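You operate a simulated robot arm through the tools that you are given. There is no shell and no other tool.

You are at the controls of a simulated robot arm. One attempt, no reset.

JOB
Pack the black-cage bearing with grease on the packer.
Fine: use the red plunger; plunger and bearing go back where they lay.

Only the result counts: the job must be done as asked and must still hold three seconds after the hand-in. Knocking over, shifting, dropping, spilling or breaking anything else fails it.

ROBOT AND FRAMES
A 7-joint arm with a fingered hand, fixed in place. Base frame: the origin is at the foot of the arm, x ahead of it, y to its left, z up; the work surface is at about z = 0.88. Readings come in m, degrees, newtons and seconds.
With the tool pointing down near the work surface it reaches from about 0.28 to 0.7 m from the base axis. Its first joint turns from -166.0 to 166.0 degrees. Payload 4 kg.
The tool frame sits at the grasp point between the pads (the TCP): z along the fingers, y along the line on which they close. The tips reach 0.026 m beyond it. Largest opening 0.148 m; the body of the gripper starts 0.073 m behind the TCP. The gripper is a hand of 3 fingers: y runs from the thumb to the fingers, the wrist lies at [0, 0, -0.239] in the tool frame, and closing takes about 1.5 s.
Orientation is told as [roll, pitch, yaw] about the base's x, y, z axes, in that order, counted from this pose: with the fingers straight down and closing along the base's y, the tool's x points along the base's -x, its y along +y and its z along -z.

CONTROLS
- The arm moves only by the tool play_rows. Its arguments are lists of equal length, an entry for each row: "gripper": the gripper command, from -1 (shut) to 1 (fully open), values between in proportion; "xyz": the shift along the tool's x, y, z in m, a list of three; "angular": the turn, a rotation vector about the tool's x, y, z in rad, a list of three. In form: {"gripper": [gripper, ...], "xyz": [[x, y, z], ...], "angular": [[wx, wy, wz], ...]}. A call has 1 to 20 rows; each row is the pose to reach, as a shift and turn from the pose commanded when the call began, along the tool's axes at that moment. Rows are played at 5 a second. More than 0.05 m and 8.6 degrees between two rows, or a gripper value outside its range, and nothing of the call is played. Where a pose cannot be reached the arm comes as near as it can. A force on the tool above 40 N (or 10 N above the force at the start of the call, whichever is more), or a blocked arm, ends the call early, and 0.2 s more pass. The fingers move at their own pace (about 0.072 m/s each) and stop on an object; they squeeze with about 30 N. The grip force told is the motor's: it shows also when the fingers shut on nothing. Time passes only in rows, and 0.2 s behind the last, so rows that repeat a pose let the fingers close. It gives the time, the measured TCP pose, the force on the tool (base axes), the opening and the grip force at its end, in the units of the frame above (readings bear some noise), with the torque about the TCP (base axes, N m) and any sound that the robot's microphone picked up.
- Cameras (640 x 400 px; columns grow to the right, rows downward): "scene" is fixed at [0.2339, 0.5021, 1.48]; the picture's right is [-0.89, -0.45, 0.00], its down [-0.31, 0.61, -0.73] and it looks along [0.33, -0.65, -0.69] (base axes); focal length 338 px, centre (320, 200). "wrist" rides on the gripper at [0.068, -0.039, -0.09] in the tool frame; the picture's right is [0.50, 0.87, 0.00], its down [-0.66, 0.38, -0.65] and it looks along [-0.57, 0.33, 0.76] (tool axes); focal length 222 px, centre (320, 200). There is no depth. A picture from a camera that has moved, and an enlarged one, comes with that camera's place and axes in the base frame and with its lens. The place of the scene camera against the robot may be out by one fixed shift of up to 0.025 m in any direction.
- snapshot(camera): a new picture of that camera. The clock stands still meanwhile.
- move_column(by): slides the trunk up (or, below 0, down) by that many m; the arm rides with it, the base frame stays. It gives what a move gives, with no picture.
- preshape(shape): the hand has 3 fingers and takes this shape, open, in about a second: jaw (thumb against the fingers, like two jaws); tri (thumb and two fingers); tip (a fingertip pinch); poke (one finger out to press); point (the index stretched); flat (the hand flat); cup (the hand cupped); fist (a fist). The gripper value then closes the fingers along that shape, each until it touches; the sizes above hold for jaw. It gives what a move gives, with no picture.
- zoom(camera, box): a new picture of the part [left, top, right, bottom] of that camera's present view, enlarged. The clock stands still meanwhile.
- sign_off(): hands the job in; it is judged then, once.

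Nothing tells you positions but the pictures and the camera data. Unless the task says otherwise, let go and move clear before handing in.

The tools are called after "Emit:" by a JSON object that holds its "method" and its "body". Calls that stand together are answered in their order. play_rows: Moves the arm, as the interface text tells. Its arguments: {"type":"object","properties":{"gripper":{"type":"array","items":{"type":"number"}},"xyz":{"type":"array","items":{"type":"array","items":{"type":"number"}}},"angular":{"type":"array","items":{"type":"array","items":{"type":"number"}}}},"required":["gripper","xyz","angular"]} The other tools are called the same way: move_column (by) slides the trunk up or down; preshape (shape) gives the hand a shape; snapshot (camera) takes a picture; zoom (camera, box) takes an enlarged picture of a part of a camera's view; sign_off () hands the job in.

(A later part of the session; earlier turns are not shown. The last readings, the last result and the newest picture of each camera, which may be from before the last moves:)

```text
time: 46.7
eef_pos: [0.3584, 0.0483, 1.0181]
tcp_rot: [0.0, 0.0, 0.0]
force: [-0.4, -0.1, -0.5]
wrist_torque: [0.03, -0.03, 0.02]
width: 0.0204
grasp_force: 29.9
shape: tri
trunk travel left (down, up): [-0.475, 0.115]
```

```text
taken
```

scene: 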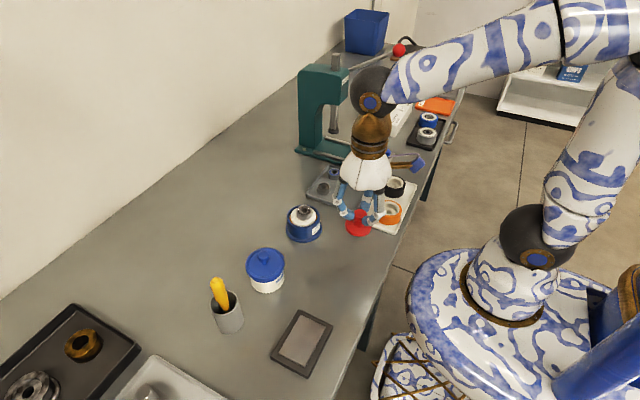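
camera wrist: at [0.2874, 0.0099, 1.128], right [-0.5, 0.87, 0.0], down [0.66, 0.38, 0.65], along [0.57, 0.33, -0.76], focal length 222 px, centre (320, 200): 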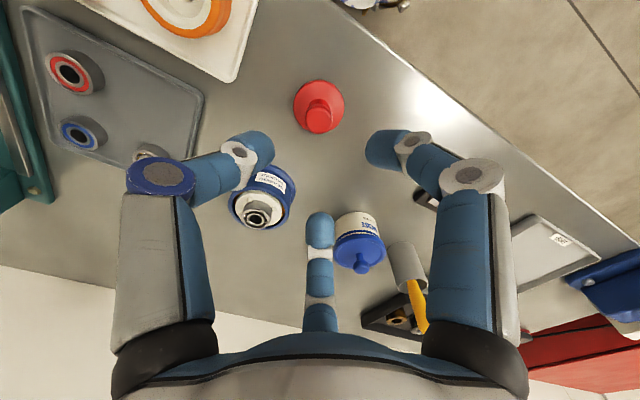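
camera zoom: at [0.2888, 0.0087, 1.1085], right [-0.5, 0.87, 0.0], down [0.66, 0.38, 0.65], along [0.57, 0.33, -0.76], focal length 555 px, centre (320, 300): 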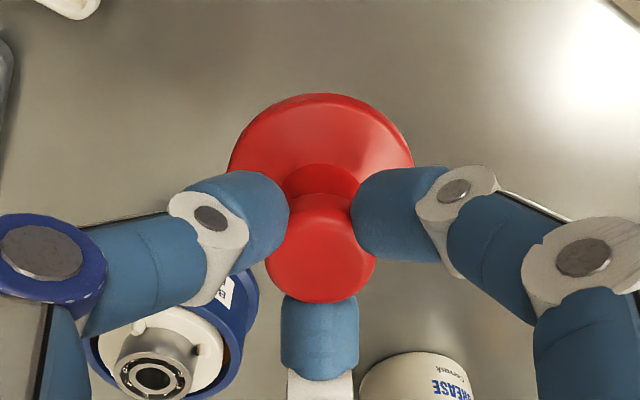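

The plunger hangs with the knob leaning about 4–5° toward the robot's side. I'll tilt the hand by the opposite amount to bring it upright and check.

Emit:
{"method": "play_rows", "body": {"gripper": [-1, -1, -1, -1], "xyz": [[0, 0, -0.005], [0, 0, -0.01], [0, 0, -0.012], [0, 0, -0.012]], "angular": [[0.012, 0.024, 0], [0.024, 0.047, 0], [0.0354, 0.0695, 0], [0.0354, 0.0695, 0]]}}

Emit:
{"method": "zoom", "body": {"camera": "scene", "box": [330, 165, 400, 235]}}

Emit:
{"method": "zoom", "body": {"camera": "wrist", "box": [260, 90, 380, 210]}}

```text
time: 47.7
eef_pos: [0.3579, 0.0491, 1.0282]
tcp_rot: [-2.0, 4.0, -0.1]
force: [0.2, 0.2, 0.6]
wrist_torque: [0.0, -0.01, 0.02]
width: 0.0201
grasp_force: 30.2
shape: tri
trunk travel left (down, up): [-0.475, 0.115]
```

```text
5.71 times, centred on (365, 200) of scene
camera zoom: at [0.2339, 0.5021, 1.48], right [-0.89, -0.45, 0.0], down [-0.31, 0.61, -0.73], along [0.33, -0.65, -0.69], focal length 1932 px, centre (63, 200)
```

zoom: 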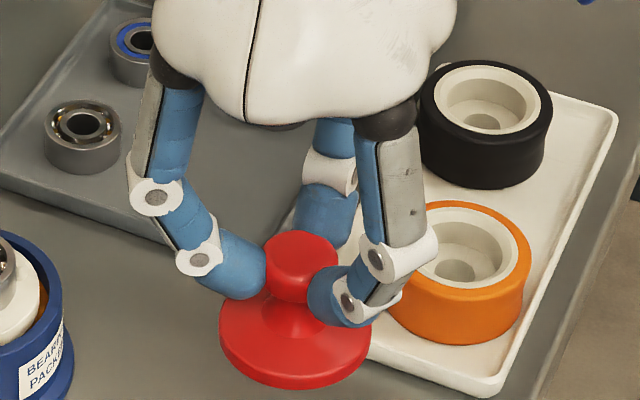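

```text
3.33 times, centred on (320, 150) of wrist
camera zoom: at [0.2953, 0.0125, 1.1251], right [-0.5, 0.87, 0.0], down [0.7, 0.4, 0.59], along [0.51, 0.3, -0.81], focal length 740 px, centre (320, 367)
```

zoom: 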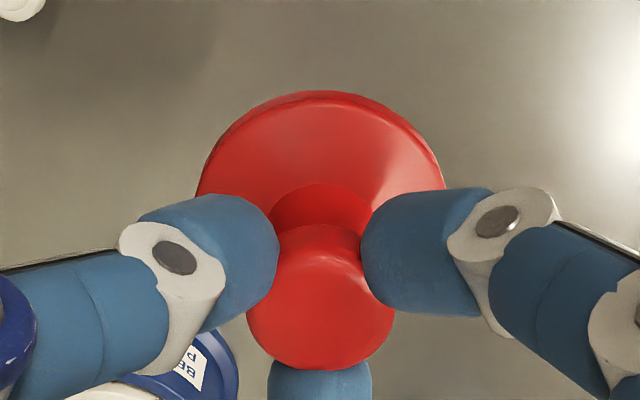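

The plunger now hangs upright, with its axis at about (0.3546, 0.0467). I'll carry it level over to the bearing.

Emit:
{"method": "play_rows", "body": {"gripper": [-1, -1, -1, -1, -1, -1, -1, -1], "xyz": [[-0.012, -0.0006, -0.0008], [-0.035, -0.0017, -0.0024], [-0.06, -0.0029, -0.0041], [-0.085, -0.0041, -0.0057], [-0.11, -0.0053, -0.0074], [-0.13, -0.0063, -0.0088], [-0.139, -0.0067, -0.0094], [-0.139, -0.0067, -0.0094]], "angular": [[0, 0, 0], [0, 0, 0], [0, 0, 0], [0, 0, 0], [0, 0, 0], [0, 0, 0], [0, 0, 0], [0, 0, 0]]}}

Emit:
{"method": "zoom", "body": {"camera": "scene", "box": [270, 160, 340, 250]}}

Emit:
{"method": "zoom", "body": {"camera": "wrist", "box": [240, 60, 400, 220]}}

```text
time: 49.5
eef_pos: [0.4978, 0.0424, 1.0267]
tcp_rot: [-2.0, 4.0, -0.2]
force: [-0.3, -0.4, -0.6]
wrist_torque: [0.05, 0.02, -0.03]
width: 0.0202
grasp_force: 30.4
shape: tri
trunk travel left (down, up): [-0.475, 0.115]
```

```text
4.44 times, centred on (305, 205) of scene
camera zoom: at [0.2339, 0.5021, 1.48], right [-0.89, -0.45, 0.0], down [-0.31, 0.61, -0.73], along [0.33, -0.65, -0.69], focal length 1503 px, centre (387, 178)
```

zoom: 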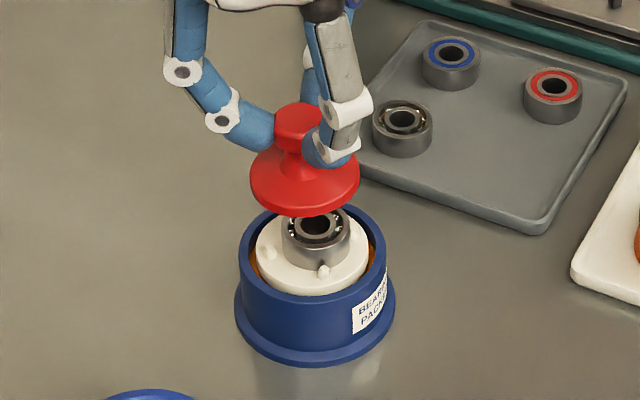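

```text
2.50 times, centred on (320, 140) of wrist
camera zoom: at [0.4352, 0.0059, 1.1238], right [-0.5, 0.87, 0.0], down [0.7, 0.4, 0.59], along [0.51, 0.3, -0.81], focal length 555 px, centre (320, 350)
```

zoom: 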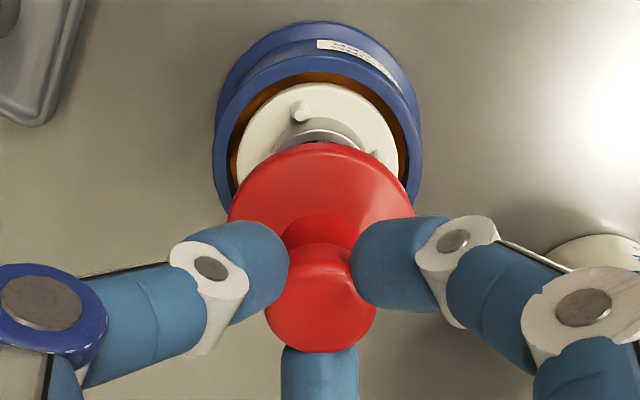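

I'll lower to about 13 mm above the bearing, so any sideways offset can be judged in both views.

Emit:
{"method": "play_rows", "body": {"gripper": [-1, -1, -1], "xyz": [[-0.0007, 0.00035, 0.01], [-0.0014, 0.0007, 0.02], [-0.0014, 0.0007, 0.02]], "angular": [[0, 0, 0], [0, 0, 0], [0, 0, 0]]}}

Emit:
{"method": "zoom", "body": {"camera": "scene", "box": [275, 175, 335, 245]}}

Emit:
{"method": "zoom", "body": {"camera": "wrist", "box": [250, 70, 390, 210]}}

```text
time: 50.3
eef_pos: [0.4974, 0.0421, 1.006]
tcp_rot: [-1.9, 4.0, -0.2]
force: [0.8, -0.5, -0.3]
wrist_torque: [0.0, 0.0, 0.01]
width: 0.0205
grasp_force: 30.0
shape: tri
trunk travel left (down, up): [-0.475, 0.115]
```

```text
5.71 times, centred on (305, 210) of scene
camera zoom: at [0.2339, 0.5021, 1.48], right [-0.89, -0.45, 0.0], down [-0.31, 0.61, -0.73], along [0.33, -0.65, -0.69], focal length 1932 px, centre (406, 143)
```

zoom: 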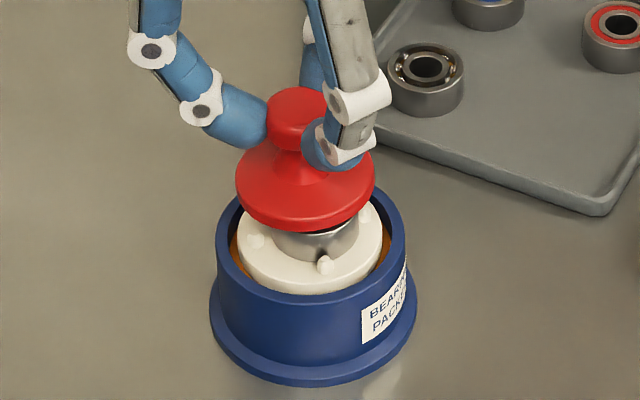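

```text
2.86 times, centred on (320, 140) of wrist
camera zoom: at [0.4345, 0.0052, 1.1033], right [-0.5, 0.87, 0.0], down [0.7, 0.4, 0.59], along [0.51, 0.3, -0.81], focal length 635 px, centre (320, 371)
```

zoom: 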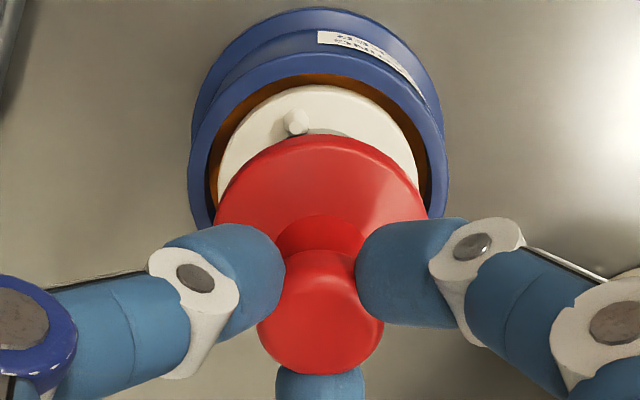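

Emit:
{"method": "zoom", "body": {"camera": "scene", "box": [290, 200, 325, 230]}}

Emit:
{"method": "zoom", "body": {"camera": "wrist", "box": [290, 80, 350, 130]}}

```text
13.33 times, centred on (308, 215) of scene
camera zoom: at [0.2339, 0.5021, 1.48], right [-0.89, -0.45, 0.0], down [-0.31, 0.61, -0.73], along [0.33, -0.65, -0.69], focal length 4509 px, centre (487, 0)
```

zoom: 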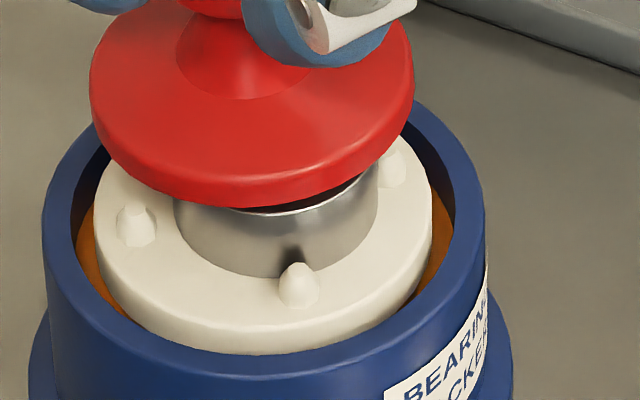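

```text
8.00 times, centred on (320, 105) of wrist
camera zoom: at [0.4345, 0.0052, 1.1033], right [-0.5, 0.87, 0.0], down [0.7, 0.4, 0.59], along [0.51, 0.3, -0.81], focal length 1777 px, centre (320, 960)
```

zoom: 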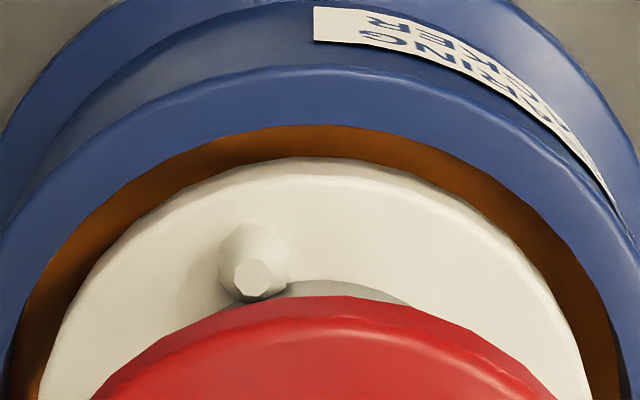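

The bearing sits about 2 mm toward the arm side within its nest, and the plunger needs about 3 mm in that same direction. I'll shift and lower slightly, then check again.

Emit:
{"method": "play_rows", "body": {"gripper": [-1, -1, -1, -1], "xyz": [[0.0013, -0.0007, 0.0001], [0.0026, -0.0014, 0.0002], [0.0022, -0.0012, 0.0062], [0.0022, -0.0012, 0.0062]], "angular": [[0, 0, 0], [0, 0, 0], [0, 0, 0], [0, 0, 0]]}}

Emit:
{"method": "zoom", "body": {"camera": "scene", "box": [290, 195, 325, 230]}}

Emit:
{"method": "zoom", "body": {"camera": "wrist", "box": [260, 70, 380, 200]}}

```text
time: 51.3
eef_pos: [0.4947, 0.0399, 1.0013]
tcp_rot: [-2.0, 4.0, -0.1]
force: [-1.0, -0.1, 0.2]
wrist_torque: [0.03, 0.01, -0.03]
width: 0.0202
grasp_force: 30.3
shape: tri
trunk travel left (down, up): [-0.475, 0.115]
```

```text
11.43 times, centred on (308, 212) of scene
camera zoom: at [0.2339, 0.5021, 1.48], right [-0.89, -0.45, 0.0], down [-0.31, 0.61, -0.73], along [0.33, -0.65, -0.69], focal length 3864 px, centre (463, 57)
```

zoom: 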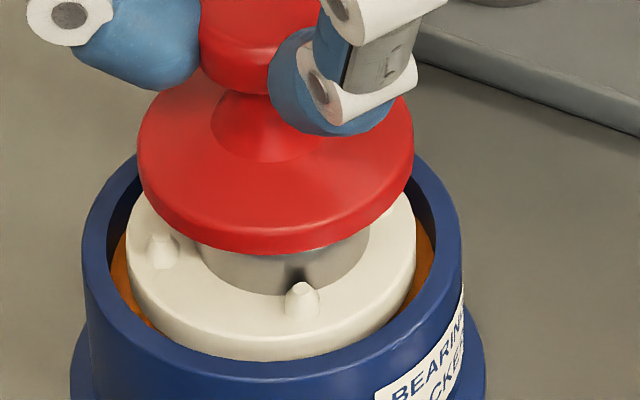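

```text
3.08 times, centred on (320, 135) of wrist
camera zoom: at [0.4321, 0.0042, 1.098], right [-0.5, 0.87, 0.0], down [0.7, 0.4, 0.59], along [0.51, 0.3, -0.81], focal length 684 px, centre (320, 400)
```

zoom: 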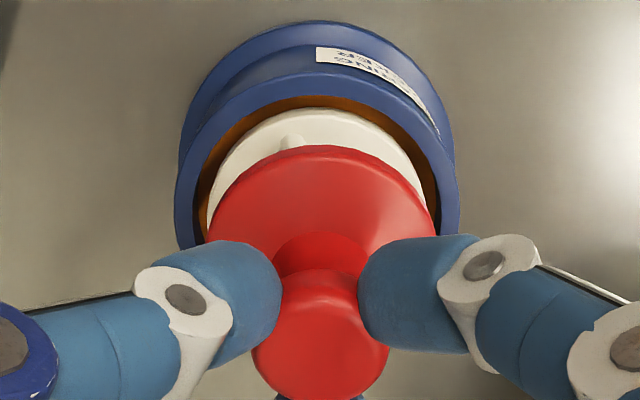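

About 1 mm to go sideways. I'll correct it and feel down in small steps.

Emit:
{"method": "play_rows", "body": {"gripper": [-1, -1, -1], "xyz": [[0.0006, -0.001, 0.0001], [0.0003, -0.0008, 0.0041], [0.0003, -0.0008, 0.0041]], "angular": [[0, 0, 0], [0, 0, 0], [0, 0, 0]]}}

Emit:
{"method": "play_rows", "body": {"gripper": [-1, -1], "xyz": [[-7e-05, 4e-05, 0.001], [-0.00014, 7e-05, 0.002]], "angular": [[0, 0, 0], [0, 0, 0]]}}

Emit:
{"method": "zoom", "body": {"camera": "scene", "box": [290, 195, 325, 230]}}

```text
time: 52.1
eef_pos: [0.4942, 0.039, 0.998]
tcp_rot: [-2.1, 3.9, -0.1]
force: [0.3, 0.5, -0.2]
wrist_torque: [0.04, 0.0, 0.0]
width: 0.0202
grasp_force: 29.9
shape: tri
trunk travel left (down, up): [-0.475, 0.115]
```

```text
time: 52.7
eef_pos: [0.4931, 0.0391, 0.9955]
tcp_rot: [-2.0, 4.0, -0.1]
force: [0.9, 0.4, 2.4]
wrist_torque: [-0.04, -0.05, 0.03]
width: 0.0204
grasp_force: 30.2
shape: tri
trunk travel left (down, up): [-0.475, 0.115]
```

```text
11.43 times, centred on (308, 212) of scene
camera zoom: at [0.2339, 0.5021, 1.48], right [-0.89, -0.45, 0.0], down [-0.31, 0.61, -0.73], along [0.33, -0.65, -0.69], focal length 3864 px, centre (463, 57)
```

zoom: 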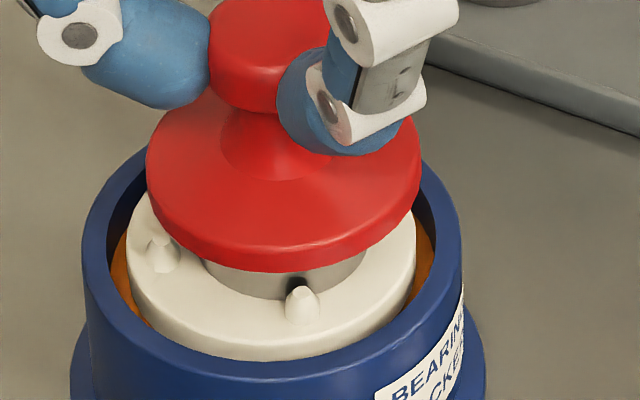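

Emit:
{"method": "play_rows", "body": {"gripper": [-1, -1], "xyz": [[-7e-05, 4e-05, 0.001], [-7e-05, 4e-05, 0.001]], "angular": [[0, 0, 0], [0, 0, 0]]}}

Emit:
{"method": "play_rows", "body": {"gripper": [-1, -1], "xyz": [[-7e-05, 4e-05, 0.001], [-7e-05, 4e-05, 0.001]], "angular": [[0, 0, 0], [0, 0, 0]]}}

Emit:
{"method": "zoom", "body": {"camera": "scene", "box": [290, 195, 325, 230]}}

```text
time: 53.3
eef_pos: [0.4943, 0.0388, 0.9936]
tcp_rot: [-2.0, 4.1, -0.2]
force: [0.9, 1.1, 1.8]
wrist_torque: [-0.01, 0.0, 0.01]
width: 0.0202
grasp_force: 29.5
shape: tri
trunk travel left (down, up): [-0.475, 0.115]
```

```text
time: 53.9
eef_pos: [0.4935, 0.04, 0.9941]
tcp_rot: [-2.0, 4.0, -0.2]
force: [-0.1, 0.0, 2.3]
wrist_torque: [0.02, 0.0, 0.01]
width: 0.0203
grasp_force: 29.5
shape: tri
trunk travel left (down, up): [-0.475, 0.115]
```

```text
11.43 times, centred on (308, 212) of scene
camera zoom: at [0.2339, 0.5021, 1.48], right [-0.89, -0.45, 0.0], down [-0.31, 0.61, -0.73], along [0.33, -0.65, -0.69], focal length 3864 px, centre (463, 57)
```

zoom: 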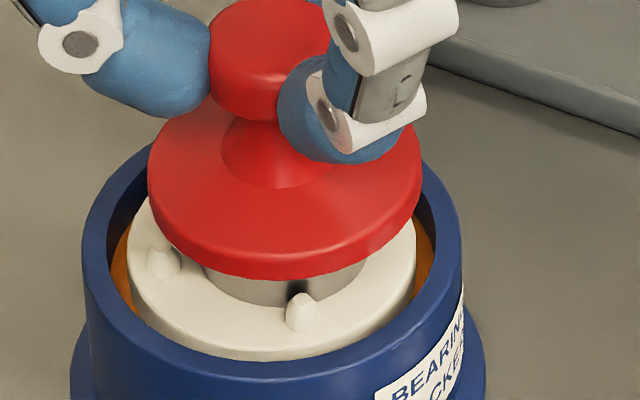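

The plate is sinking along with the plunger under about 2 N, so the piston is moving. I'll keep pressing in small steps and watch the force and sound.

Emit:
{"method": "play_rows", "body": {"gripper": [-1, -1, -1], "xyz": [[-0.0001, 5e-05, 0.0015], [-0.0002, 0.0001, 0.003], [-0.0002, 0.0001, 0.003]], "angular": [[0, 0, 0], [0, 0, 0], [0, 0, 0]]}}

Emit:
{"method": "zoom", "body": {"camera": "scene", "box": [285, 190, 330, 235]}}

Emit:
{"method": "zoom", "body": {"camera": "wrist", "box": [260, 70, 380, 200]}}

```text
time: 54.7
eef_pos: [0.4937, 0.0387, 0.9903]
tcp_rot: [-2.1, 4.0, -0.1]
force: [1.2, 0.1, 5.0]
wrist_torque: [0.05, -0.02, 0.0]
width: 0.0202
grasp_force: 30.1
shape: tri
trunk travel left (down, up): [-0.475, 0.115]
```

```text
8.89 times, centred on (308, 212) of scene
camera zoom: at [0.2339, 0.5021, 1.48], right [-0.89, -0.45, 0.0], down [-0.31, 0.61, -0.73], along [0.33, -0.65, -0.69], focal length 3006 px, centre (431, 89)
```

zoom: 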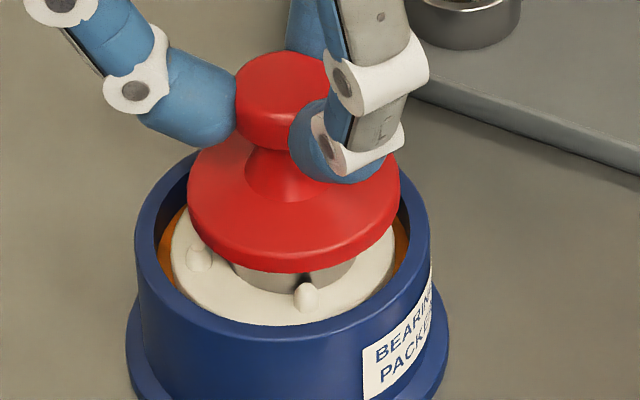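

```text
3.08 times, centred on (320, 135) of wrist
camera zoom: at [0.4306, 0.0032, 1.0865], right [-0.5, 0.87, 0.0], down [0.7, 0.4, 0.59], along [0.51, 0.3, -0.81], focal length 684 px, centre (320, 400)
```

zoom: 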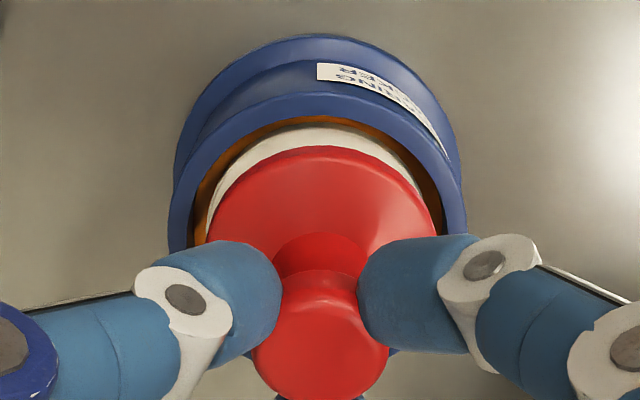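

The force is rising like a soft spring. I'll press further.

Emit:
{"method": "play_rows", "body": {"gripper": [-1, -1, -1, -1], "xyz": [[-0.0001, 5e-05, 0.0015], [-0.0002, 0.0001, 0.003], [-0.0003, 0.00016, 0.0045], [-0.0003, 0.00016, 0.0045]], "angular": [[0, 0, 0], [0, 0, 0], [0, 0, 0], [0, 0, 0]]}}

Emit:
{"method": "zoom", "body": {"camera": "scene", "box": [285, 190, 330, 235]}}

```text
time: 55.7
eef_pos: [0.492, 0.04, 0.9887]
tcp_rot: [-2.0, 3.8, -0.1]
force: [1.9, -0.4, 29.2]
wrist_torque: [-0.06, 0.01, -0.02]
width: 0.0212
grasp_force: 30.5
shape: tri
trunk travel left (down, up): [-0.475, 0.115]
```

```text
8.89 times, centred on (308, 212) of scene
camera zoom: at [0.2339, 0.5021, 1.48], right [-0.89, -0.45, 0.0], down [-0.31, 0.61, -0.73], along [0.33, -0.65, -0.69], focal length 3006 px, centre (431, 89)
```

zoom: 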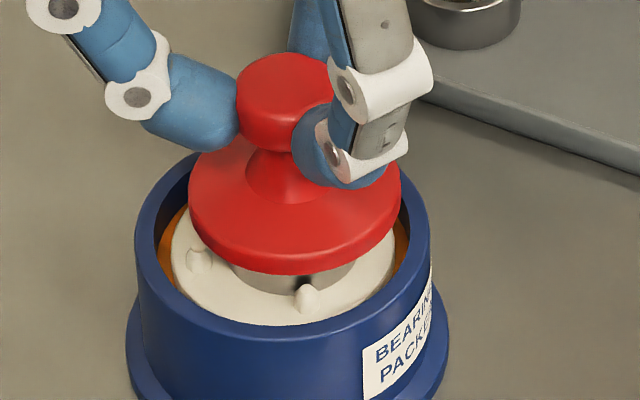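

Force is now 29 N and the plate has met firm resistance. I'll hold the pressure for a couple of seconds and see what changes.

Emit:
{"method": "play_rows", "body": {"gripper": [-1, -1, -1, -1, -1, -1, -1, -1, -1, -1], "xyz": [[0, 0, 0], [0, 0, 0], [0, 0, 0], [0, 0, 0], [0, 0, 0], [0, 0, 0], [0, 0, 0], [0, 0, 0], [0, 0, 0], [0, 0, 0]], "angular": [[0, 0, 0], [0, 0, 0], [0, 0, 0], [0, 0, 0], [0, 0, 0], [0, 0, 0], [0, 0, 0], [0, 0, 0], [0, 0, 0], [0, 0, 0]]}}

Emit:
{"method": "zoom", "body": {"camera": "scene", "box": [285, 190, 330, 235]}}

Emit:
{"method": "zoom", "body": {"camera": "wrist", "box": [260, 70, 380, 200]}}

```text
time: 57.9
eef_pos: [0.4919, 0.0386, 0.9875]
tcp_rot: [-2.0, 3.9, -0.1]
force: [1.0, -0.1, 32.8]
wrist_torque: [0.1, -0.01, -0.02]
width: 0.0215
grasp_force: 30.2
shape: tri
trunk travel left (down, up): [-0.475, 0.115]
```

```text
8.89 times, centred on (308, 212) of scene
camera zoom: at [0.2339, 0.5021, 1.48], right [-0.89, -0.45, 0.0], down [-0.31, 0.61, -0.73], along [0.33, -0.65, -0.69], focal length 3006 px, centre (431, 89)
```

zoom: 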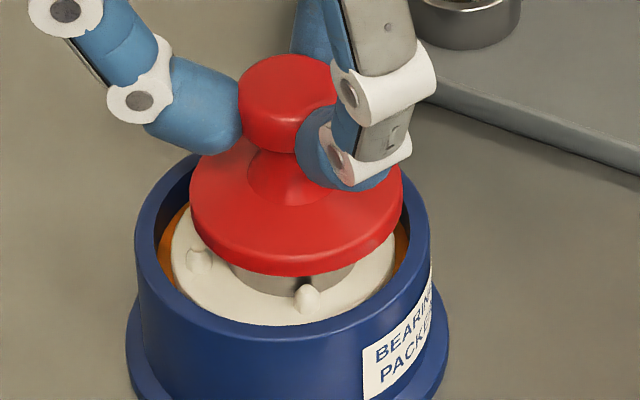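

```text
3.08 times, centred on (320, 135) of wrist
camera zoom: at [0.4291, 0.0032, 1.0838], right [-0.5, 0.87, 0.0], down [0.7, 0.4, 0.59], along [0.51, 0.3, -0.8], focal length 684 px, centre (320, 400)
```

zoom: 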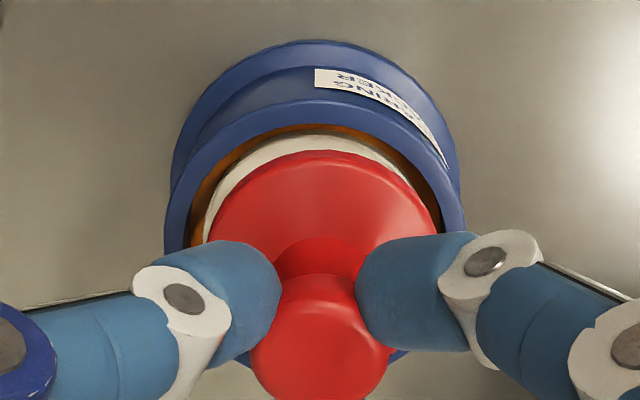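

The piston has bottomed: about 6 mm of travel, then a hard stop at 33 N. I'll lift the plunger and check whether the bearing shows grease.

Emit:
{"method": "play_rows", "body": {"gripper": [-1, -1, -1, -1, -1, -1, -1], "xyz": [[0.0001, -5e-05, -0.002], [0.0003, -0.00015, -0.005], [0.0006, -0.0003, -0.009], [0.0009, -0.0005, -0.014], [0.0015, -0.0008, -0.022], [0.0023, -0.0012, -0.035], [0.0023, -0.0012, -0.035]], "angular": [[0, 0, 0], [0, 0, 0], [0, 0, 0], [0, 0, 0], [0, 0, 0], [0, 0, 0], [0, 0, 0]]}}

Emit:
{"method": "zoom", "body": {"camera": "scene", "box": [280, 180, 330, 240]}}

Emit:
{"method": "zoom", "body": {"camera": "scene", "box": [295, 195, 325, 225]}}

Emit:
{"method": "zoom", "body": {"camera": "wrist", "box": [260, 50, 380, 190]}}

```text
time: 59.5
eef_pos: [0.4933, 0.0402, 1.0204]
tcp_rot: [-2.0, 4.0, -0.2]
force: [-0.5, -0.6, -1.1]
wrist_torque: [0.0, -0.03, -0.02]
width: 0.0208
grasp_force: 29.5
shape: tri
trunk travel left (down, up): [-0.475, 0.115]
```

```text
6.67 times, centred on (305, 210) of scene
camera zoom: at [0.2339, 0.5021, 1.48], right [-0.89, -0.45, 0.0], down [-0.31, 0.61, -0.73], along [0.33, -0.65, -0.69], focal length 2254 px, centre (420, 133)
```

zoom: 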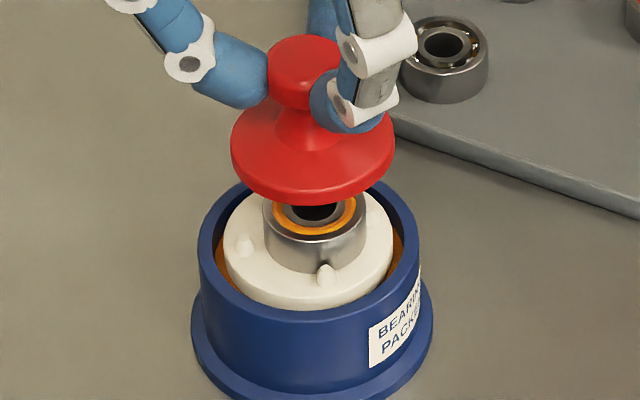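

```text
13.33 times, centred on (310, 210) of scene
camera zoom: at [0.2339, 0.5021, 1.48], right [-0.89, -0.45, 0.0], down [-0.31, 0.61, -0.73], along [0.33, -0.65, -0.69], focal length 4509 px, centre (453, 67)
```

zoom: 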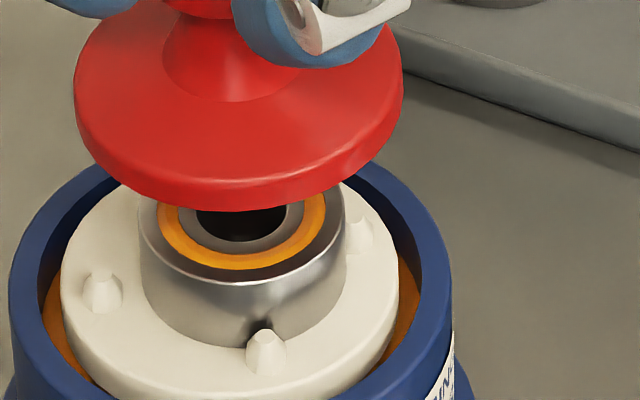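

```text
2.86 times, centred on (320, 120) of wrist
camera zoom: at [0.4308, 0.004, 1.1174], right [-0.5, 0.87, 0.0], down [0.7, 0.4, 0.59], along [0.51, 0.3, -0.81], focal length 635 px, centre (320, 429)
```

zoom: 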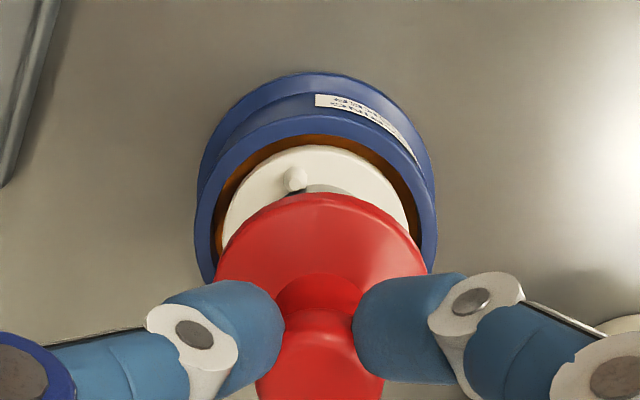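

The balls are now filled with amber grease, so the packing worked. Next is returning the plunger, so I'll check how it hangs in the hand first.

Emit:
{"method": "zoom", "body": {"camera": "scene", "box": [290, 180, 325, 215]}}

```text
11.43 times, centred on (308, 198) of scene
camera zoom: at [0.2339, 0.5021, 1.48], right [-0.89, -0.45, 0.0], down [-0.31, 0.61, -0.73], along [0.33, -0.65, -0.69], focal length 3864 px, centre (463, 229)
```

zoom: 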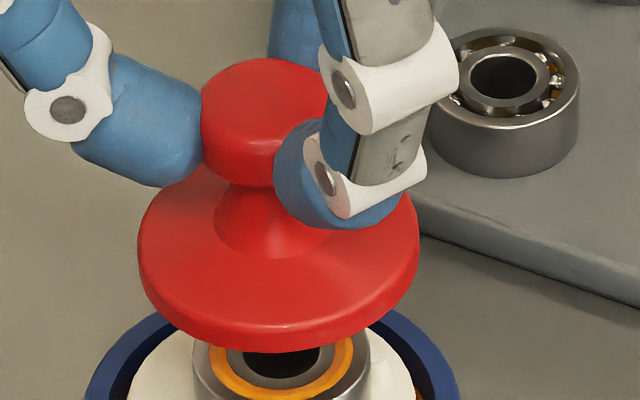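

The plunger is still upright in the hand. I'll carry it back to its spot near (0.3565, 0.048).

Emit:
{"method": "play_rows", "body": {"gripper": [-1, -1, -1, -1, -1, -1, -1, -1], "xyz": [[0.012, 0.0009, 0.0008], [0.035, 0.0026, 0.0023], [0.06, 0.0044, 0.004], [0.085, 0.0063, 0.0057], [0.11, 0.0082, 0.0073], [0.127, 0.0094, 0.0085], [0.1336, 0.0099, 0.0089], [0.1336, 0.0099, 0.0089]], "angular": [[0, 0, 0], [0, 0, 0], [0, 0, 0], [0, 0, 0], [0, 0, 0], [0, 0, 0], [0, 0, 0], [0, 0, 0]]}}

Emit:
{"method": "zoom", "body": {"camera": "scene", "box": [330, 165, 400, 235]}}

Emit:
{"method": "zoom", "body": {"camera": "wrist", "box": [260, 90, 380, 210]}}

```text
time: 61.3
eef_pos: [0.3606, 0.0488, 1.0212]
tcp_rot: [-2.0, 4.0, -0.1]
force: [0.3, 0.0, -0.9]
wrist_torque: [0.01, 0.01, 0.01]
width: 0.0209
grasp_force: 30.4
shape: tri
trunk travel left (down, up): [-0.475, 0.115]
```

```text
5.71 times, centred on (365, 200) of scene
camera zoom: at [0.2339, 0.5021, 1.48], right [-0.89, -0.45, 0.0], down [-0.31, 0.61, -0.73], along [0.33, -0.65, -0.69], focal length 1932 px, centre (63, 200)
```

zoom: 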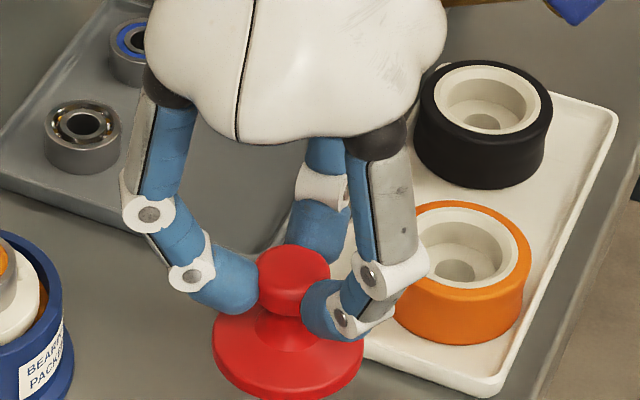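

```text
3.33 times, centred on (320, 150) of wrist
camera zoom: at [0.2969, 0.0135, 1.1176], right [-0.5, 0.87, 0.0], down [0.7, 0.4, 0.59], along [0.51, 0.3, -0.81], focal length 740 px, centre (320, 367)
```

zoom: 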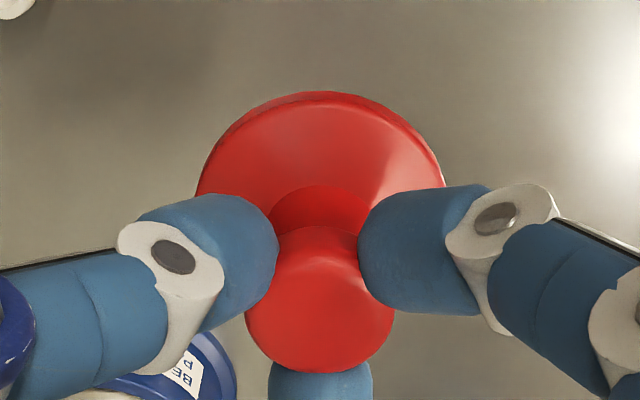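

It's upright and over its spot. I'll lower to just above the table, then feel for contact.

Emit:
{"method": "play_rows", "body": {"gripper": [-1, -1, -1, -1, -1], "xyz": [[-0.0017, 0.0009, 0.025], [-0.0035, 0.0018, 0.05], [-0.0049, 0.0025, 0.07], [-0.0055, 0.0028, 0.079], [-0.0055, 0.0028, 0.079]], "angular": [[0, 0, 0], [0, 0, 0], [0, 0, 0], [0, 0, 0], [0, 0, 0]]}}

Emit:
{"method": "zoom", "body": {"camera": "scene", "box": [325, 210, 385, 270]}}

Emit:
{"method": "play_rows", "body": {"gripper": [-1, -1], "xyz": [[-0.00014, 7e-05, 0.002], [-0.00014, 7e-05, 0.002]], "angular": [[0, 0, 0], [0, 0, 0]]}}

```text
time: 62.5
eef_pos: [0.36, 0.0511, 0.9403]
tcp_rot: [-2.1, 4.0, -0.1]
force: [-0.4, 0.1, 0.2]
wrist_torque: [0.01, 0.0, -0.01]
width: 0.0205
grasp_force: 30.3
shape: tri
trunk travel left (down, up): [-0.475, 0.115]
```

```text
6.67 times, centred on (355, 240) of scene
camera zoom: at [0.2339, 0.5021, 1.48], right [-0.89, -0.45, 0.0], down [-0.31, 0.61, -0.73], along [0.33, -0.65, -0.69], focal length 2254 px, centre (87, -67)
```

zoom: 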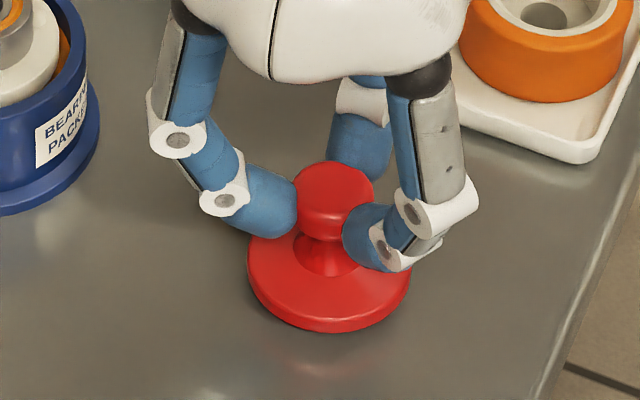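

```text
time: 63.1
eef_pos: [0.3597, 0.0498, 0.9398]
tcp_rot: [-2.0, 3.9, -0.1]
force: [-0.6, -0.8, -0.8]
wrist_torque: [0.0, 0.03, 0.01]
width: 0.0207
grasp_force: 29.6
shape: tri
trunk travel left (down, up): [-0.475, 0.115]
```

Emit:
{"method": "play_rows", "body": {"gripper": [-1, -1, -1], "xyz": [[-0.0006, 0.0003, 0], [-0.0011, 0.0005, 0], [-0.0012, 0.0006, 0.001]], "angular": [[0, 0, 0], [0, 0, 0], [0, 0, 0]]}}

Emit:
{"method": "play_rows", "body": {"gripper": [-1, -1], "xyz": [[-7e-05, 4e-05, 0.001], [-7e-05, 4e-05, 0.001]], "angular": [[0, 0, 0], [0, 0, 0]]}}

Emit:
{"method": "play_rows", "body": {"gripper": [-1, -1], "xyz": [[-7e-05, 4e-05, 0.001], [-7e-05, 4e-05, 0.001]], "angular": [[0, 0, 0], [0, 0, 0]]}}

Emit:
{"method": "zoom", "body": {"camera": "scene", "box": [325, 210, 385, 270]}}

```text
time: 63.9
eef_pos: [0.3617, 0.0512, 0.9374]
tcp_rot: [-2.0, 4.0, -0.1]
force: [0.2, 0.2, -0.2]
wrist_torque: [0.01, 0.01, 0.02]
width: 0.0208
grasp_force: 30.1
shape: tri
trunk travel left (down, up): [-0.475, 0.115]
```

```text
time: 64.5
eef_pos: [0.3615, 0.0498, 0.9368]
tcp_rot: [-2.0, 3.9, -0.1]
force: [0.5, 0.0, -0.2]
wrist_torque: [0.0, -0.02, 0.0]
width: 0.0208
grasp_force: 29.4
shape: tri
trunk travel left (down, up): [-0.475, 0.115]
```

```text
time: 65.1
eef_pos: [0.3618, 0.0504, 0.9353]
tcp_rot: [-1.9, 4.0, -0.1]
force: [-0.2, 0.8, -1.0]
wrist_torque: [-0.01, -0.01, 0.02]
width: 0.0209
grasp_force: 29.7
shape: tri
trunk travel left (down, up): [-0.475, 0.115]
```

```text
6.67 times, centred on (355, 240) of scene
camera zoom: at [0.2339, 0.5021, 1.48], right [-0.89, -0.45, 0.0], down [-0.31, 0.61, -0.73], along [0.33, -0.65, -0.69], focal length 2254 px, centre (87, -67)
```

zoom: 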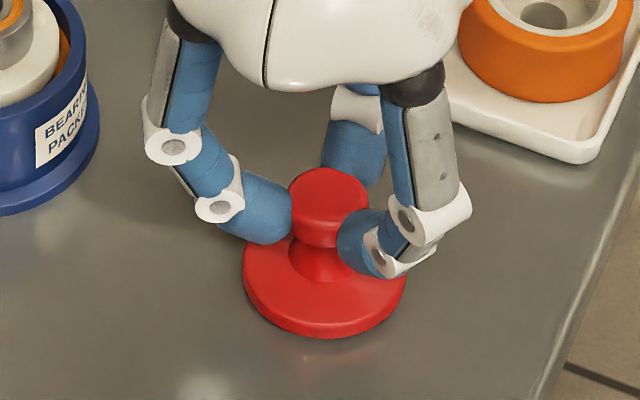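

Emit:
{"method": "play_rows", "body": {"gripper": [-1, -1], "xyz": [[-7e-05, 4e-05, 0.001], [-7e-05, 4e-05, 0.001]], "angular": [[0, 0, 0], [0, 0, 0]]}}

Emit:
{"method": "play_rows", "body": {"gripper": [-1, -1], "xyz": [[-7e-05, 4e-05, 0.001], [-7e-05, 4e-05, 0.001]], "angular": [[0, 0, 0], [0, 0, 0]]}}

```text
time: 65.7
eef_pos: [0.3612, 0.0491, 0.9345]
tcp_rot: [-2.0, 4.0, 0.0]
force: [-0.9, -0.2, -0.3]
wrist_torque: [0.01, 0.0, 0.01]
width: 0.0211
grasp_force: 29.5
shape: tri
trunk travel left (down, up): [-0.475, 0.115]
```

```text
time: 66.3
eef_pos: [0.3613, 0.0489, 0.935]
tcp_rot: [-2.0, 3.9, -0.1]
force: [-0.5, -0.3, -1.1]
wrist_torque: [-0.02, -0.05, 0.05]
width: 0.0208
grasp_force: 30.4
shape: tri
trunk travel left (down, up): [-0.475, 0.115]
```

Emit:
{"method": "play_rows", "body": {"gripper": [-1, -1], "xyz": [[-7e-05, 4e-05, 0.001], [-7e-05, 4e-05, 0.001]], "angular": [[0, 0, 0], [0, 0, 0]]}}

Emit:
{"method": "zoom", "body": {"camera": "scene", "box": [325, 210, 385, 270]}}

```text
time: 66.9
eef_pos: [0.3614, 0.0493, 0.9337]
tcp_rot: [-2.0, 3.8, -0.1]
force: [0.5, 0.0, 10.4]
wrist_torque: [-0.03, 0.04, -0.01]
width: 0.021
grasp_force: 29.8
shape: tri
trunk travel left (down, up): [-0.475, 0.115]
```

```text
6.67 times, centred on (355, 240) of scene
camera zoom: at [0.2339, 0.5021, 1.48], right [-0.89, -0.45, 0.0], down [-0.31, 0.61, -0.73], along [0.33, -0.65, -0.69], focal length 2254 px, centre (87, -67)
```

zoom: 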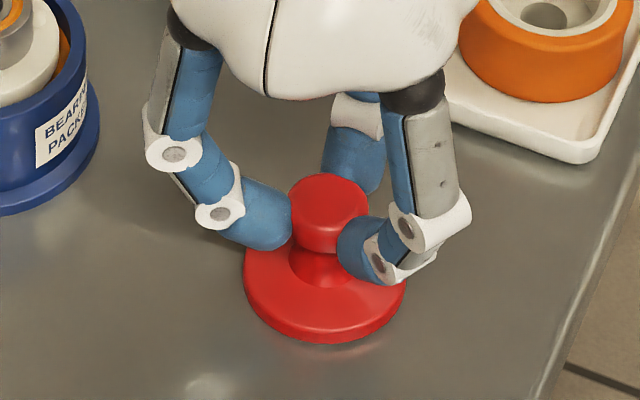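

It's pressed flat on the table right at its original spot. I'll ease the pressure and release.

Emit:
{"method": "play_rows", "body": {"gripper": [-1, -0.75, -0.7, -0.65, -0.6, -0.5, -0.4, -0.25, -0.25], "xyz": [[5e-05, -2e-05, -0.0007], [5e-05, -2e-05, -0.0007], [5e-05, -2e-05, -0.0007], [5e-05, -2e-05, -0.0007], [5e-05, -2e-05, -0.0007], [5e-05, -2e-05, -0.0007], [5e-05, -2e-05, -0.0007], [5e-05, -2e-05, -0.0007], [5e-05, -2e-05, -0.0007]], "angular": [[0, 0, 0], [0, 0, 0], [0, 0, 0], [0, 0, 0], [0, 0, 0], [0, 0, 0], [0, 0, 0], [0, 0, 0], [0, 0, 0]]}}

Emit:
{"method": "zoom", "body": {"camera": "scene", "box": [325, 210, 385, 270]}}

Emit:
{"method": "zoom", "body": {"camera": "wrist", "box": [240, 70, 400, 230]}}

```text
time: 68.9
eef_pos: [0.3624, 0.0494, 0.9332]
tcp_rot: [-2.0, 4.0, -0.1]
force: [-0.3, 0.3, 0.1]
wrist_torque: [0.01, -0.03, -0.01]
width: 0.0551
grasp_force: 0.0
shape: tri
trunk travel left (down, up): [-0.475, 0.115]
```

```text
6.67 times, centred on (355, 240) of scene
camera zoom: at [0.2339, 0.5021, 1.48], right [-0.89, -0.45, 0.0], down [-0.31, 0.61, -0.73], along [0.33, -0.65, -0.69], focal length 2254 px, centre (87, -67)
```

zoom: 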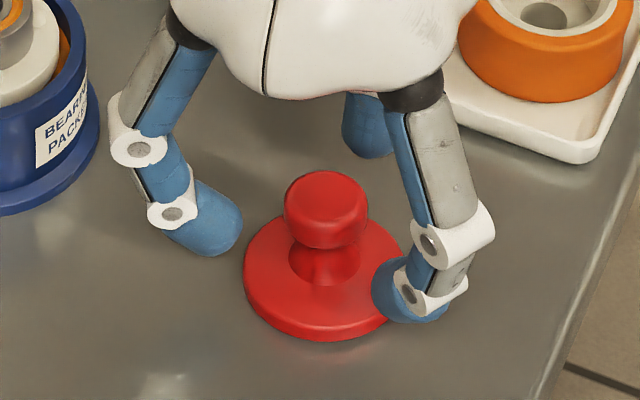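

```text
2.50 times, centred on (320, 150) of wrist
camera zoom: at [0.2987, 0.0138, 1.0307], right [-0.5, 0.87, 0.0], down [0.7, 0.4, 0.59], along [0.51, 0.3, -0.81], focal length 555 px, centre (320, 325)
```

zoom: 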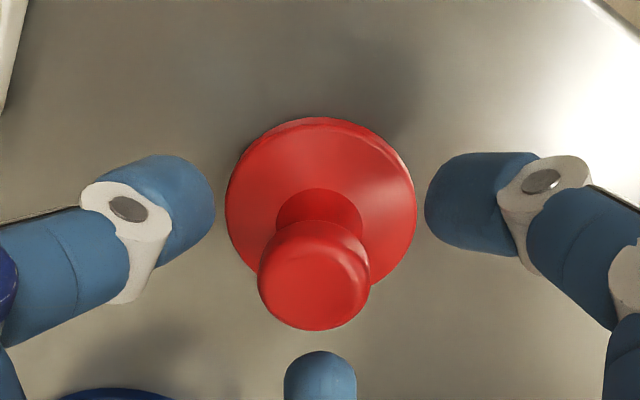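

The plunger is released where it lay, standing on its small boss with the slight lean that boss causes. I'll rise clear and level the hand.

Emit:
{"method": "play_rows", "body": {"gripper": [-0.25, -0.25, -0.25, -0.25, -0.25, -0.25, -0.25], "xyz": [[0.0005, -0.0002, -0.007], [0.0015, -0.0008, -0.022], [0.0031, -0.0016, -0.045], [0.0049, -0.0025, -0.07], [0.0068, -0.0035, -0.098], [0.0068, -0.0035, -0.098], [0.0068, -0.0035, -0.098]], "angular": [[0, 0, 0], [0, 0, 0], [0, 0, 0], [0, 0, 0], [-0.018, -0.035, 0], [-0.0354, -0.0695, 0], [-0.0354, -0.0695, 0]]}}

Emit:
{"method": "zoom", "body": {"camera": "scene", "box": [325, 210, 385, 270]}}

Emit:
{"method": "snapshot", "body": {"camera": "wrist"}}

Emit:
{"method": "zoom", "body": {"camera": "wrist", "box": [240, 40, 400, 180]}}

```text
time: 70.5
eef_pos: [0.3616, 0.0498, 1.0336]
tcp_rot: [0.1, 0.0, 0.0]
force: [-0.1, 0.1, 0.6]
wrist_torque: [-0.03, 0.01, -0.05]
width: 0.0552
grasp_force: 0.0
shape: tri
trunk travel left (down, up): [-0.475, 0.115]
```

```text
6.67 times, centred on (355, 240) of scene
camera zoom: at [0.2339, 0.5021, 1.48], right [-0.89, -0.45, 0.0], down [-0.31, 0.61, -0.73], along [0.33, -0.65, -0.69], focal length 2254 px, centre (87, -67)
```

zoom: 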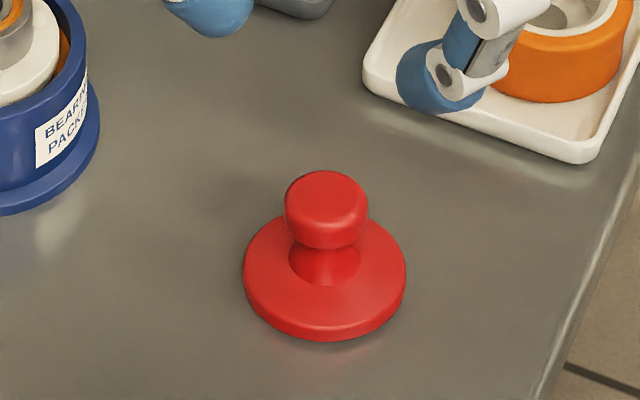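

```text
taken
camera wrist: at [0.2921, 0.0111, 1.1241], right [-0.5, 0.87, 0.0], down [0.65, 0.38, 0.65], along [0.57, 0.33, -0.76], focal length 222 px, centre (320, 200)
```

wrist: 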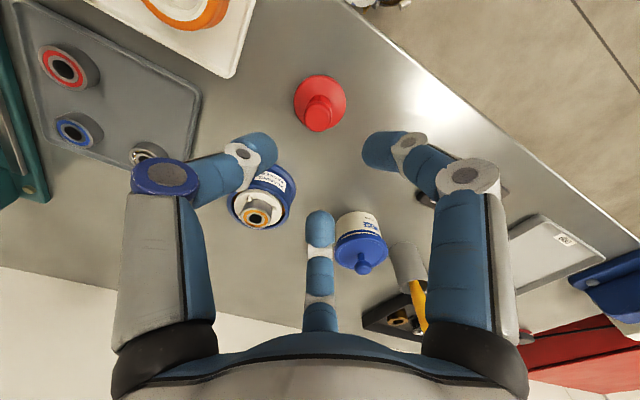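

```text
2.86 times, centred on (320, 110) of wrist
camera zoom: at [0.2921, 0.0111, 1.1241], right [-0.5, 0.87, 0.0], down [0.65, 0.38, 0.65], along [0.57, 0.33, -0.76], focal length 635 px, centre (320, 457)
```

zoom: 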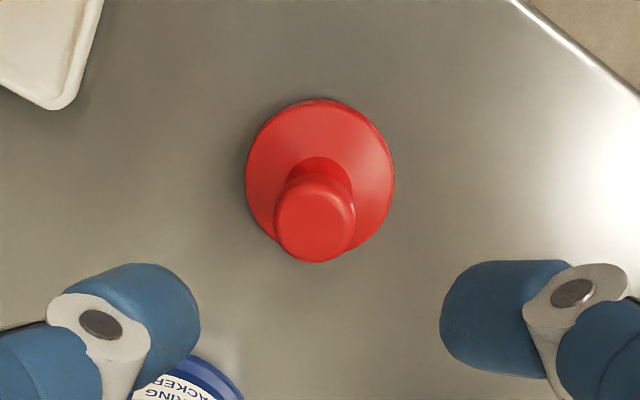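

The plunger stands back in its place. Now back over the packer to fetch the greased bearing.

Emit:
{"method": "play_rows", "body": {"gripper": [-0.3, -0.35, -0.4, -0.42, -0.42, -0.42], "xyz": [[-0.03, -0.0023, 0], [-0.06, -0.0047, 0], [-0.09, -0.007, 0], [-0.12, -0.0093, 0], [-0.1337, -0.0104, 0], [-0.1337, -0.0104, 0]], "angular": [[0, 0, 0], [0, 0, 0], [0, 0, 0], [0, 0, 0], [0, 0, 0], [0, 0, 0]]}}

Emit:
{"method": "zoom", "body": {"camera": "wrist", "box": [265, 60, 375, 150]}}

Emit:
{"method": "zoom", "body": {"camera": "scene", "box": [285, 190, 325, 230]}}

```text
time: 71.9
eef_pos: [0.4942, 0.0395, 1.0325]
tcp_rot: [0.0, 0.1, 0.0]
force: [-0.5, -0.3, -0.1]
wrist_torque: [0.01, -0.03, -0.03]
width: 0.0432
grasp_force: 0.1
shape: tri
trunk travel left (down, up): [-0.475, 0.115]
```

```text
4.44 times, centred on (320, 105) of wrist
camera zoom: at [0.4257, 0.0005, 1.1234], right [-0.5, 0.87, 0.0], down [0.66, 0.38, 0.65], along [0.57, 0.33, -0.76], focal length 987 px, centre (320, 622)
```

zoom: 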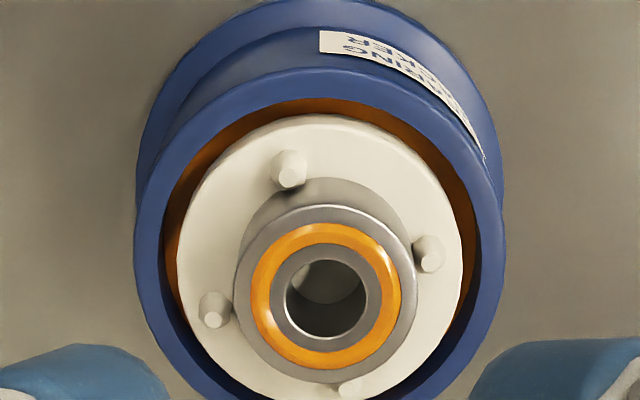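

```text
10.00 times, centred on (305, 210) of scene
camera zoom: at [0.2339, 0.5021, 1.48], right [-0.89, -0.45, 0.0], down [-0.31, 0.61, -0.73], along [0.33, -0.65, -0.69], focal length 3382 px, centre (470, 100)
```

zoom: 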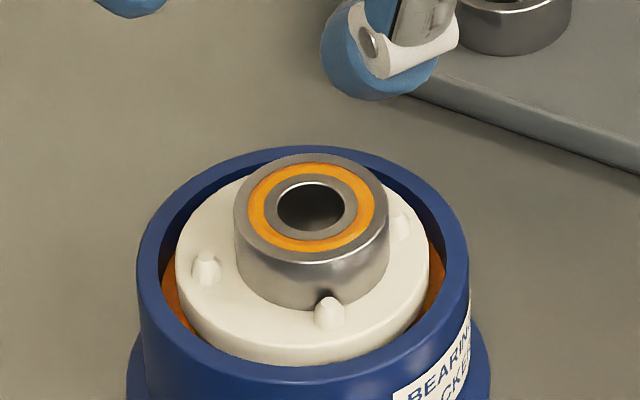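

The bearing is visibly full of grease. I'll make a small correction and go down around it with the fingers open.

Emit:
{"method": "play_rows", "body": {"gripper": [-0.4, -0.4, -0.4, -0.4, -0.4], "xyz": [[0.0017, -0.0004, 0.02], [0.0017, -0.0004, 0.045], [0.0017, -0.0004, 0.06], [0.0017, -0.0004, 0.07], [0.0017, -0.0004, 0.07]], "angular": [[0, 0, 0], [0, 0, 0], [0, 0, 0], [0, 0, 0], [0, 0, 0]]}}

Emit:
{"method": "zoom", "body": {"camera": "wrist", "box": [240, 100, 400, 230]}}

Emit:
{"method": "zoom", "body": {"camera": "scene", "box": [285, 185, 330, 235]}}

```text
time: 73.1
eef_pos: [0.4925, 0.04, 0.9631]
tcp_rot: [0.1, 0.0, 0.0]
force: [-0.3, 0.2, -0.6]
wrist_torque: [0.02, -0.01, 0.01]
width: 0.0442
grasp_force: 0.1
shape: tri
trunk travel left (down, up): [-0.475, 0.115]
```

```text
3.08 times, centred on (320, 165) of wrist
camera zoom: at [0.4229, 0.0003, 1.0539], right [-0.5, 0.87, 0.0], down [0.66, 0.38, 0.65], along [0.57, 0.33, -0.76], focal length 684 px, centre (320, 308)
```

zoom: 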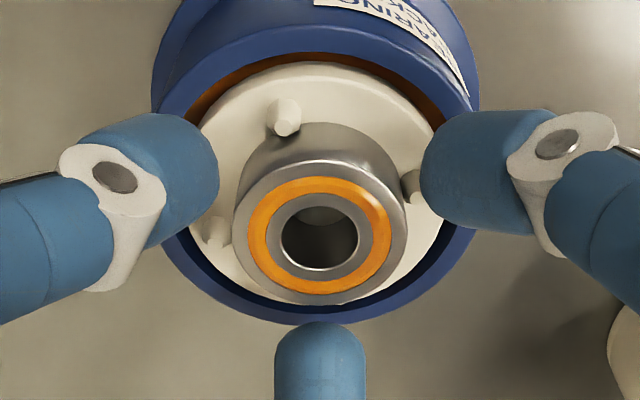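

```text
8.00 times, centred on (308, 210) of scene
camera zoom: at [0.2339, 0.5021, 1.48], right [-0.89, -0.45, 0.0], down [-0.31, 0.61, -0.73], along [0.33, -0.65, -0.69], focal length 2705 px, centre (420, 120)
```

zoom: 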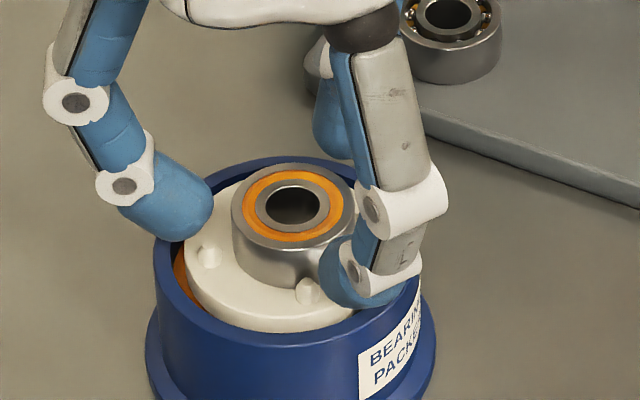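

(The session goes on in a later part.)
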